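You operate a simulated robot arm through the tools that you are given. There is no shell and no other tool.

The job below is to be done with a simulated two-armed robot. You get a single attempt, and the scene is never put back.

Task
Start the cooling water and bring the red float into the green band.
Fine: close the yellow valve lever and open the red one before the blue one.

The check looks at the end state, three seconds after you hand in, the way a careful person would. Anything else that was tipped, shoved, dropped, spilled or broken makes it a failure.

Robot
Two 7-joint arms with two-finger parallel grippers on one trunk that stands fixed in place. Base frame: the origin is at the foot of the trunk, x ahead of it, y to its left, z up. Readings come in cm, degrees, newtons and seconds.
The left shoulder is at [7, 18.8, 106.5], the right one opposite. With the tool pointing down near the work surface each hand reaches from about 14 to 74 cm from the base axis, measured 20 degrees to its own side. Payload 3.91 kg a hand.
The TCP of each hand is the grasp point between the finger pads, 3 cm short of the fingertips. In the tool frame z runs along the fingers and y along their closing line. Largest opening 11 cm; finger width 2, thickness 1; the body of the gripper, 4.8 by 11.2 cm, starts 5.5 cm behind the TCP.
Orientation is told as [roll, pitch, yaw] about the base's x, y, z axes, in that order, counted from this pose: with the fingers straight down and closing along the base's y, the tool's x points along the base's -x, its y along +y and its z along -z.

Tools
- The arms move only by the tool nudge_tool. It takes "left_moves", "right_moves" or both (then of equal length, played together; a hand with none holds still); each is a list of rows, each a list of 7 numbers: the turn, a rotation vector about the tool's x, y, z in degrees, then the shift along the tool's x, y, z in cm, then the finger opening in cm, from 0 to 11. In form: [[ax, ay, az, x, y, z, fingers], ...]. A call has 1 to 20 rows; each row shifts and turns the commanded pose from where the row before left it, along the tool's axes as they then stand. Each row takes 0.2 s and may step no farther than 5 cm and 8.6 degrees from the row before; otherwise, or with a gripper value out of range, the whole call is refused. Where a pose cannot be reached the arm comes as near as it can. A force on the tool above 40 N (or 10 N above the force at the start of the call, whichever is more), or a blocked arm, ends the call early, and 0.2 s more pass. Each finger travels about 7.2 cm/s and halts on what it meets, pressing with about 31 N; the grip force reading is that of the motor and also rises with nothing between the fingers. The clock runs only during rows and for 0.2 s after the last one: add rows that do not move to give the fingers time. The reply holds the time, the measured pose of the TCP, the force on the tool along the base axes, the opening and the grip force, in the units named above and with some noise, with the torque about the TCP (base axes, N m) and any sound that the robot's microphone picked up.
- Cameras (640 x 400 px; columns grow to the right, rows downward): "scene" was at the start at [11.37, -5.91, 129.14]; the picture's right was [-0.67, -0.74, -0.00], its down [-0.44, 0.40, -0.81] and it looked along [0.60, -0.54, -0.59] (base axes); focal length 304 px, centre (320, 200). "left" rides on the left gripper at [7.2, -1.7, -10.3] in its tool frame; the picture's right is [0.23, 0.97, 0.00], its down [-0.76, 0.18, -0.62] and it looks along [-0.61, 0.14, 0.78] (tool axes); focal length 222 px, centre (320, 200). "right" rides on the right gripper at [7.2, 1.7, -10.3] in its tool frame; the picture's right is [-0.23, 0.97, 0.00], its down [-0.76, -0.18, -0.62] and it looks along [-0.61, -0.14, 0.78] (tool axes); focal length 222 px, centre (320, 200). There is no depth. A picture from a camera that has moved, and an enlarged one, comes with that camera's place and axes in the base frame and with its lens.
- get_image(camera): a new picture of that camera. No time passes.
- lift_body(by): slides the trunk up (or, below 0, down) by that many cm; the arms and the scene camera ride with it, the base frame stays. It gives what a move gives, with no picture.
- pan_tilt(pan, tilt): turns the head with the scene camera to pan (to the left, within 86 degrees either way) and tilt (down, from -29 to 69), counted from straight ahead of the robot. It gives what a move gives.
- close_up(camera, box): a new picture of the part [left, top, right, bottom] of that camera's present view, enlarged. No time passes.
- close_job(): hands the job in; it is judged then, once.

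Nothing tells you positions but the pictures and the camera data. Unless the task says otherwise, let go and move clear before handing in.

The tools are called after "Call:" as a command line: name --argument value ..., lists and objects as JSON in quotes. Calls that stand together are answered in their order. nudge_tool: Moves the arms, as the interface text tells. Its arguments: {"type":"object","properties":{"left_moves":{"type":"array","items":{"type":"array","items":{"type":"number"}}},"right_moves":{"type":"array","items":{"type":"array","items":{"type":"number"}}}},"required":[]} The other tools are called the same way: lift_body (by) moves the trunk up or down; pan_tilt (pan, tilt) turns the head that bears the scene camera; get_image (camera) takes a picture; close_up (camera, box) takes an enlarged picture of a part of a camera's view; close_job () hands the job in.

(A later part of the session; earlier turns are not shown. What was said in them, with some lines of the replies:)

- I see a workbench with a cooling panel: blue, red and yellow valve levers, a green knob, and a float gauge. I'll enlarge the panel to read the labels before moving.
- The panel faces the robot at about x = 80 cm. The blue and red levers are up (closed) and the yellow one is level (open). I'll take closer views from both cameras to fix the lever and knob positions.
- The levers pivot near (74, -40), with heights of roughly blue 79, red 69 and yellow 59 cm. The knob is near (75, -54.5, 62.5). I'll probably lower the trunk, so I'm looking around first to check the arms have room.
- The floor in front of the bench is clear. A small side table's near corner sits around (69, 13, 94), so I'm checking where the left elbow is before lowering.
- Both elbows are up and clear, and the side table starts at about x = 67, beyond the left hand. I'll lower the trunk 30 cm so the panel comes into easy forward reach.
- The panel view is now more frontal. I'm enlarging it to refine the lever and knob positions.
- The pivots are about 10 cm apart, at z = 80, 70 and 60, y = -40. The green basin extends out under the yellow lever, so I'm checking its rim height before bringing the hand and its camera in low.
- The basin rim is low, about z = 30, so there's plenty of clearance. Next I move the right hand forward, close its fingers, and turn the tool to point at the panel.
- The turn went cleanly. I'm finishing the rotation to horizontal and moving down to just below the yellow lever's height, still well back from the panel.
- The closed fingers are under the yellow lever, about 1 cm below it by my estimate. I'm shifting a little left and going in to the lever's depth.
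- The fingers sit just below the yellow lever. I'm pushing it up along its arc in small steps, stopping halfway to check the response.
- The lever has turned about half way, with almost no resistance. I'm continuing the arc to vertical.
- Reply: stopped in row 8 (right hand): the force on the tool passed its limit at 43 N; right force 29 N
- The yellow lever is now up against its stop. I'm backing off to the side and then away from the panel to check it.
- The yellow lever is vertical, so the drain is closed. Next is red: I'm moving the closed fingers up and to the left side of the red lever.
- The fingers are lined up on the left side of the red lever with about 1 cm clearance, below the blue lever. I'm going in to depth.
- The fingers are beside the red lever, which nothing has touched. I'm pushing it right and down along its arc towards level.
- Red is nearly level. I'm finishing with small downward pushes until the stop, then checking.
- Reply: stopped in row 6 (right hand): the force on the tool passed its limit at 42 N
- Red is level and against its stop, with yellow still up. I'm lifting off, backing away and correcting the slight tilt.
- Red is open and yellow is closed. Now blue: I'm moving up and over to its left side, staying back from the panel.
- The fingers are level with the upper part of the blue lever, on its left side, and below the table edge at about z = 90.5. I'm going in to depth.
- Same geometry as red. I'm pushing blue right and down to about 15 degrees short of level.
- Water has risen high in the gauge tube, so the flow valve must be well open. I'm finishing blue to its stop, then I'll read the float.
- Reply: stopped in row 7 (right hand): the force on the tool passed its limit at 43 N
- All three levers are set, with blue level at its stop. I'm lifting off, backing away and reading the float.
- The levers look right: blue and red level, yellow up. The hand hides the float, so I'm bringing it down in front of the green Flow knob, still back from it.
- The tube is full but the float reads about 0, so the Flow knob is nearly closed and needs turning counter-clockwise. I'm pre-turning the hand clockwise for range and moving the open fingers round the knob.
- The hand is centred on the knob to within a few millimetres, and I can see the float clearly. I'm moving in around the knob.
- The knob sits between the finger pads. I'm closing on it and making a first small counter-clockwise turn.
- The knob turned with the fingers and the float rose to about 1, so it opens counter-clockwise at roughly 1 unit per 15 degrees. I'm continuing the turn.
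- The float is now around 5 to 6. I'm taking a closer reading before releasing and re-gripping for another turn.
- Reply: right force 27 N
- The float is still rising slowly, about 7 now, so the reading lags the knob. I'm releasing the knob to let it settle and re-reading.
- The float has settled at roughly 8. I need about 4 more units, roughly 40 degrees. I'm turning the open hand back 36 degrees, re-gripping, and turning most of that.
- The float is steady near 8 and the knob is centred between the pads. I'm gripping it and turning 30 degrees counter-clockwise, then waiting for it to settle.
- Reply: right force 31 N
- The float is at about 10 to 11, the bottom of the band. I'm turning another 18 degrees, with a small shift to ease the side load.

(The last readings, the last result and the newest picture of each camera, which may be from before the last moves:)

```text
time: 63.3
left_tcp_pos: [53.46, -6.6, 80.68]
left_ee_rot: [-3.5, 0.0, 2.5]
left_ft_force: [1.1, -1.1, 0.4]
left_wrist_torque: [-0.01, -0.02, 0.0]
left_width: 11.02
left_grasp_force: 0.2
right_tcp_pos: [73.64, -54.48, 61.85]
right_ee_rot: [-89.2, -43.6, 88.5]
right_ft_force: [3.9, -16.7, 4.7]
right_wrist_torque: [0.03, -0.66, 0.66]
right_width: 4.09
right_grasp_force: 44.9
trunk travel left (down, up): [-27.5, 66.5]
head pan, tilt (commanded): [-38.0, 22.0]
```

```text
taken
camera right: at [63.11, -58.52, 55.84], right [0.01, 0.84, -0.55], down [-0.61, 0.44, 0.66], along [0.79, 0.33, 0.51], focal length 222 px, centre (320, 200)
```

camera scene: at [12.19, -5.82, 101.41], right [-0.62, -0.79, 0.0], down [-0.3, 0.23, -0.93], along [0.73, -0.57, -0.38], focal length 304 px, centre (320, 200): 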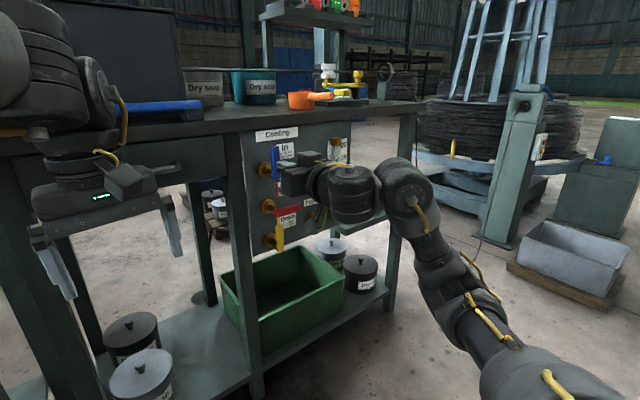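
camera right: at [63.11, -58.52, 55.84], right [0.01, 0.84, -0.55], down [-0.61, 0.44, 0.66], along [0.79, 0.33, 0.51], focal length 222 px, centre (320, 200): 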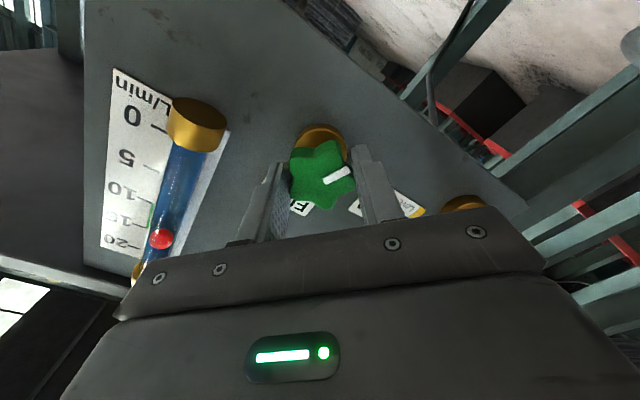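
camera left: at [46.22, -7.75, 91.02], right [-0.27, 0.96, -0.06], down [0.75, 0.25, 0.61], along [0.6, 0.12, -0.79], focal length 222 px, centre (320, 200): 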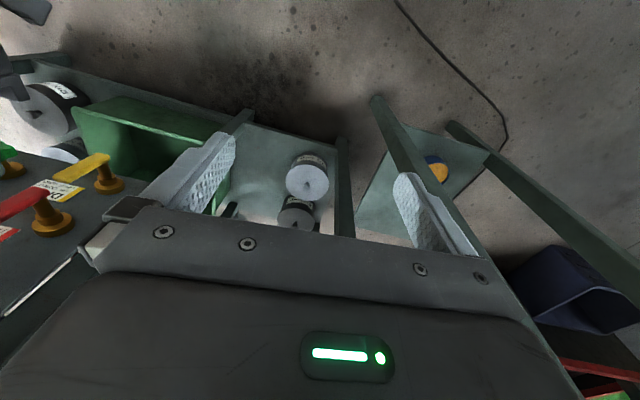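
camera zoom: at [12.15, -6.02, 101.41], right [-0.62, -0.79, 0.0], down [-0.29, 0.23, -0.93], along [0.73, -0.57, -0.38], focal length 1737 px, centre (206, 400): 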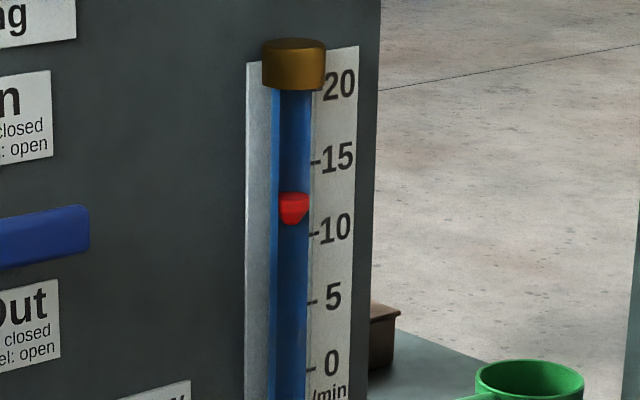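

The float reads about 12, near the middle of the band. I'm releasing the knob, retreating straight back, and letting it settle.

Call:
nudge_tool --right_moves '[[0, 0, 0, 0, 0, 0, 4.5], [0, 0, 0, 0, 0, 0, 6], [0, 0, 0, 0, 0, 0, 7.5], [0, 0, 0, 0, 0, 0, 7.5], [0, 0, 0, 0, 0, -2, 7.5], [0, 0, 0, 0, 0, -3, 7.5], [0, 0, 0, 0, 0, -4, 7.5], [0, 0, 0, 0, 0, -4, 7.5], [0, 0, 0, 0, 0, -4, 7.5], [0, 0, 0, 0, 0, 0, 7.5]]'

Call:
close_up --camera "scene" --box '[320, 130, 360, 200]'

Call:
close_up --camera "scene" --box '[230, 110, 390, 250]'

Call:
get_image --camera "right"

```text
time: 65.5
left_tcp_pos: [53.4, -6.44, 80.6]
left_ee_rot: [-3.6, 0.0, 2.6]
left_ft_force: [0.2, 1.3, -0.7]
left_wrist_torque: [-0.01, 0.01, 0.0]
left_width: 11.01
left_grasp_force: 0.0
right_tcp_pos: [56.79, -54.29, 62.32]
right_ee_rot: [-89.1, -43.5, 88.6]
right_ft_force: [0.3, -0.1, 0.2]
right_wrist_torque: [0.02, -0.01, -0.05]
right_width: 7.48
right_grasp_force: 0.1
trunk travel left (down, up): [-27.5, 66.5]
head pan, tilt (commanded): [-38.0, 22.0]
```

```text
5.71 times, centred on (340, 165) of scene
camera zoom: at [12.19, -5.91, 101.41], right [-0.62, -0.79, 0.0], down [-0.3, 0.23, -0.93], along [0.73, -0.57, -0.37], focal length 1737 px, centre (206, 400)
```

zoom: 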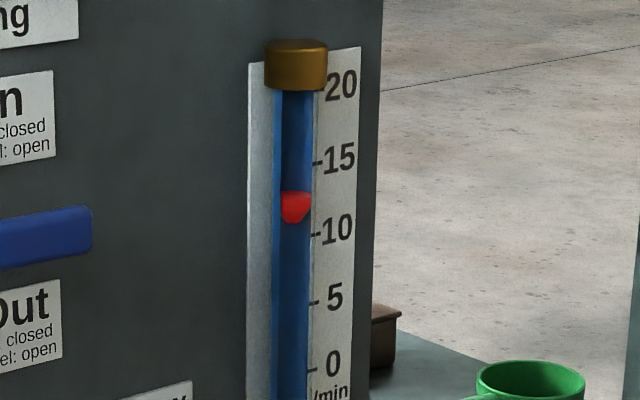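

```text
2.86 times, centred on (310, 180) of scene
camera zoom: at [12.19, -5.91, 101.41], right [-0.62, -0.79, 0.0], down [-0.3, 0.23, -0.93], along [0.73, -0.57, -0.37], focal length 868 px, centre (349, 257)
```

zoom: 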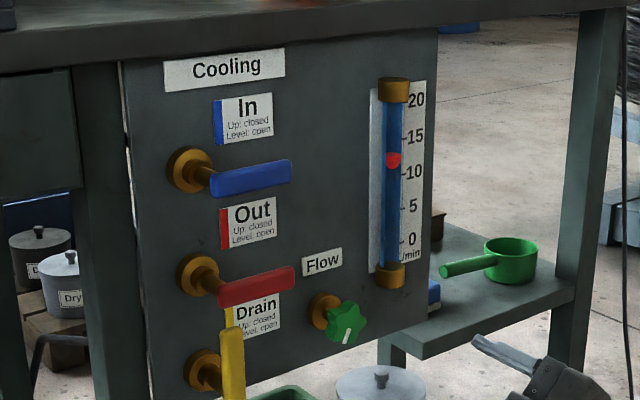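

```text
taken
camera right: at [46.18, -58.16, 56.26], right [0.01, 0.84, -0.55], down [-0.61, 0.44, 0.66], along [0.79, 0.33, 0.51], focal length 222 px, centre (320, 200)
```

right: 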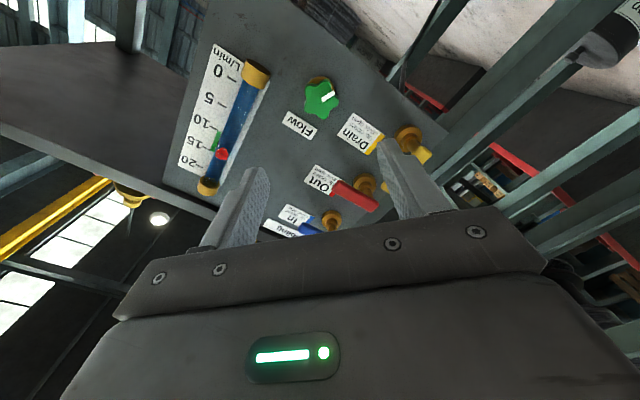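

The levers are correct and the float has settled. To rule out parallax I'm raising the hand, well clear of the panel, so its camera views the gauge level.

Call:
nudge_tool --right_moves '[[0, 0, 7.6, 0, 0, -1, 7.5], [0, 0, 7.6, 0, 0, -1, 7.5], [0, 0, 7.6, 0, 0, -1, 7.5], [0, 0, 7.6, 0, 0, -1, 7.5], [0, 0, 7.6, 0, 0, 0, 7.5], [0, 0, 7.6, 0, 0, 0, 7.5], [0, 0, 0, -3.7, -1.5, 0, 7.5], [0, 0, 0, -3.7, -1.5, 0, 7.5], [0, 0, 0, -3.7, -1.5, 0, 7.5], [0, 0, 0, -3.7, -1.5, 0, 7.5], [0, 0, 0, -3.7, 0, 0, 7.5], [0, 0, 0, -2.5, 0, 0, 7.5], [0, 0, 0, 0, 0, 0, 7.5]]'

Call:
get_image --camera "right"

Call:
get_image --camera "scene"

```text
time: 68.3
left_tcp_pos: [53.41, -6.36, 80.61]
left_ee_rot: [-3.5, 0.1, 2.5]
left_ft_force: [-0.3, -0.3, -0.2]
left_wrist_torque: [0.04, 0.02, -0.03]
left_width: 11.0
left_grasp_force: 0.0
right_tcp_pos: [52.61, -59.75, 83.34]
right_ee_rot: [-51.4, -88.9, 50.5]
right_ft_force: [-0.7, 0.5, 1.2]
right_wrist_torque: [0.0, -0.03, -0.03]
right_width: 7.49
right_grasp_force: 0.0
trunk travel left (down, up): [-27.5, 66.5]
head pan, tilt (commanded): [-38.0, 22.0]
```

```text
taken
camera right: at [42.25, -58.13, 76.15], right [0.02, 0.98, 0.21], down [-0.62, -0.16, 0.77], along [0.79, -0.14, 0.6], focal length 222 px, centre (320, 200)
```

right: 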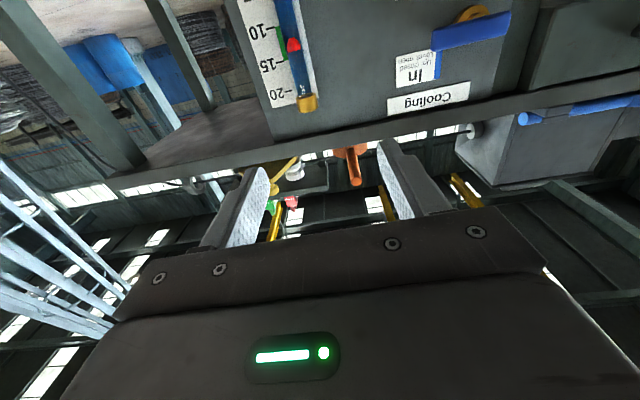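

```text
taken
camera scene: at [12.19, -5.93, 101.41], right [-0.62, -0.79, 0.0], down [-0.3, 0.23, -0.93], along [0.73, -0.57, -0.38], focal length 304 px, centre (320, 200)
```

scene: 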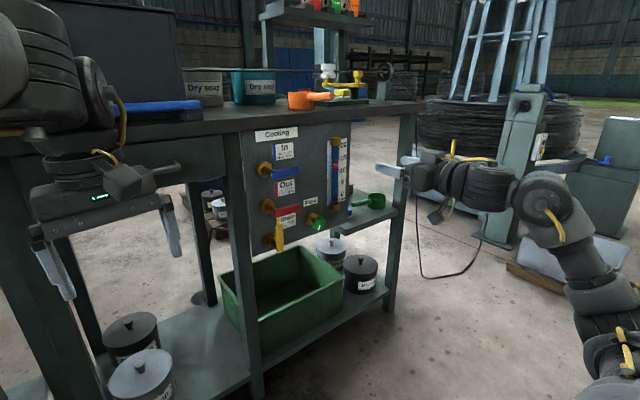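

Call:
close_up --camera "right" --box '[220, 0, 360, 120]'

Call:
close_up --camera "scene" --box '[320, 130, 360, 200]'

```text
3.33 times, centred on (290, 60) of right
camera zoom: at [42.25, -58.13, 76.15], right [0.02, 0.98, 0.21], down [-0.62, -0.16, 0.77], along [0.79, -0.14, 0.6], focal length 740 px, centre (420, 667)
```

zoom: 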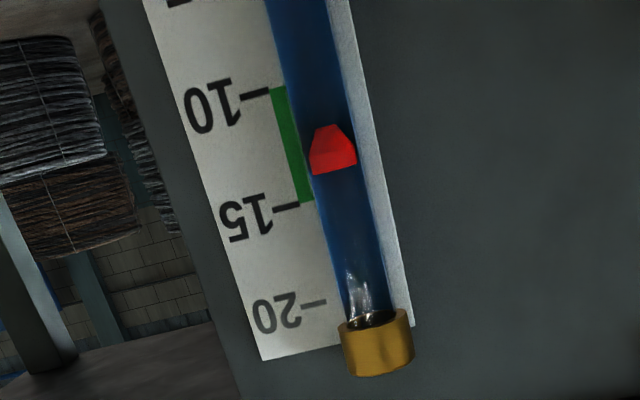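

```text
5.71 times, centred on (340, 165) of scene
camera zoom: at [12.19, -5.93, 101.41], right [-0.62, -0.79, 0.0], down [-0.3, 0.23, -0.93], along [0.73, -0.57, -0.38], focal length 1737 px, centre (206, 400)
```

zoom: 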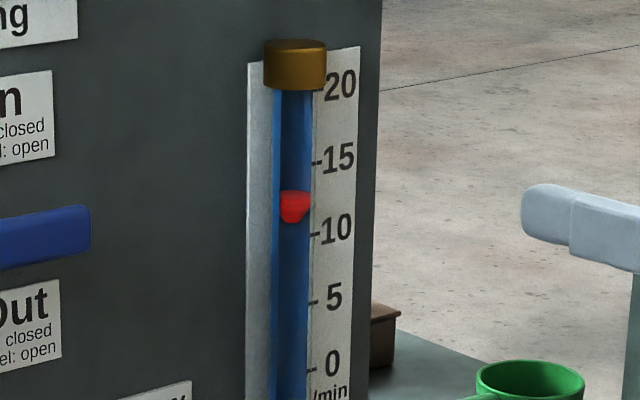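

The level view confirms it. The whole float sits inside the green band, centred at about 13, and it held steady between readings. Blue and red are level, yellow is up and the hand is clear, so I'm taking one last look at the panel before handing in.

Call:
close_up --camera "scene" --box '[230, 120, 390, 260]'

```text
2.86 times, centred on (310, 190) of scene
camera zoom: at [12.19, -5.93, 101.41], right [-0.62, -0.79, 0.0], down [-0.3, 0.23, -0.93], along [0.73, -0.57, -0.38], focal length 868 px, centre (349, 229)
```

zoom: 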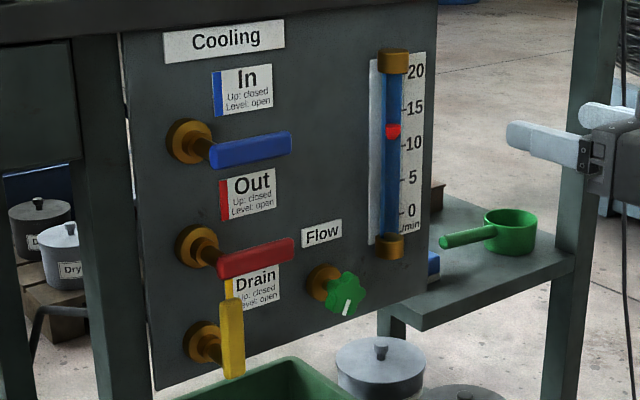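

The final view shows In (blue) and Out (red) level and open, Drain (yellow) up and closed, and the float steady in the green band. Nothing else has moved and both hands are clear, so I'm handing in.

Call:
close_job

```text
The job is handed in.
```

The cooling water is running and the red float is steady inside the green band, at about 13 L/min on a 10–15 band.

- **Levers:** I closed the yellow drain lever first, then opened red, then blue. The last view shows yellow up, with red and blue level.
- **Flow:** the green Flow knob started nearly closed, so I opened it counter-clockwise. A level view of the gauge after I let go put the whole float inside the band, and it did not move between readings.
- **Surroundings:** nothing else was moved that I could see. The right hand was about 20 cm clear of the panel when I handed in, and the left arm was never used.

I've handed the job in, but no result has come back yet.
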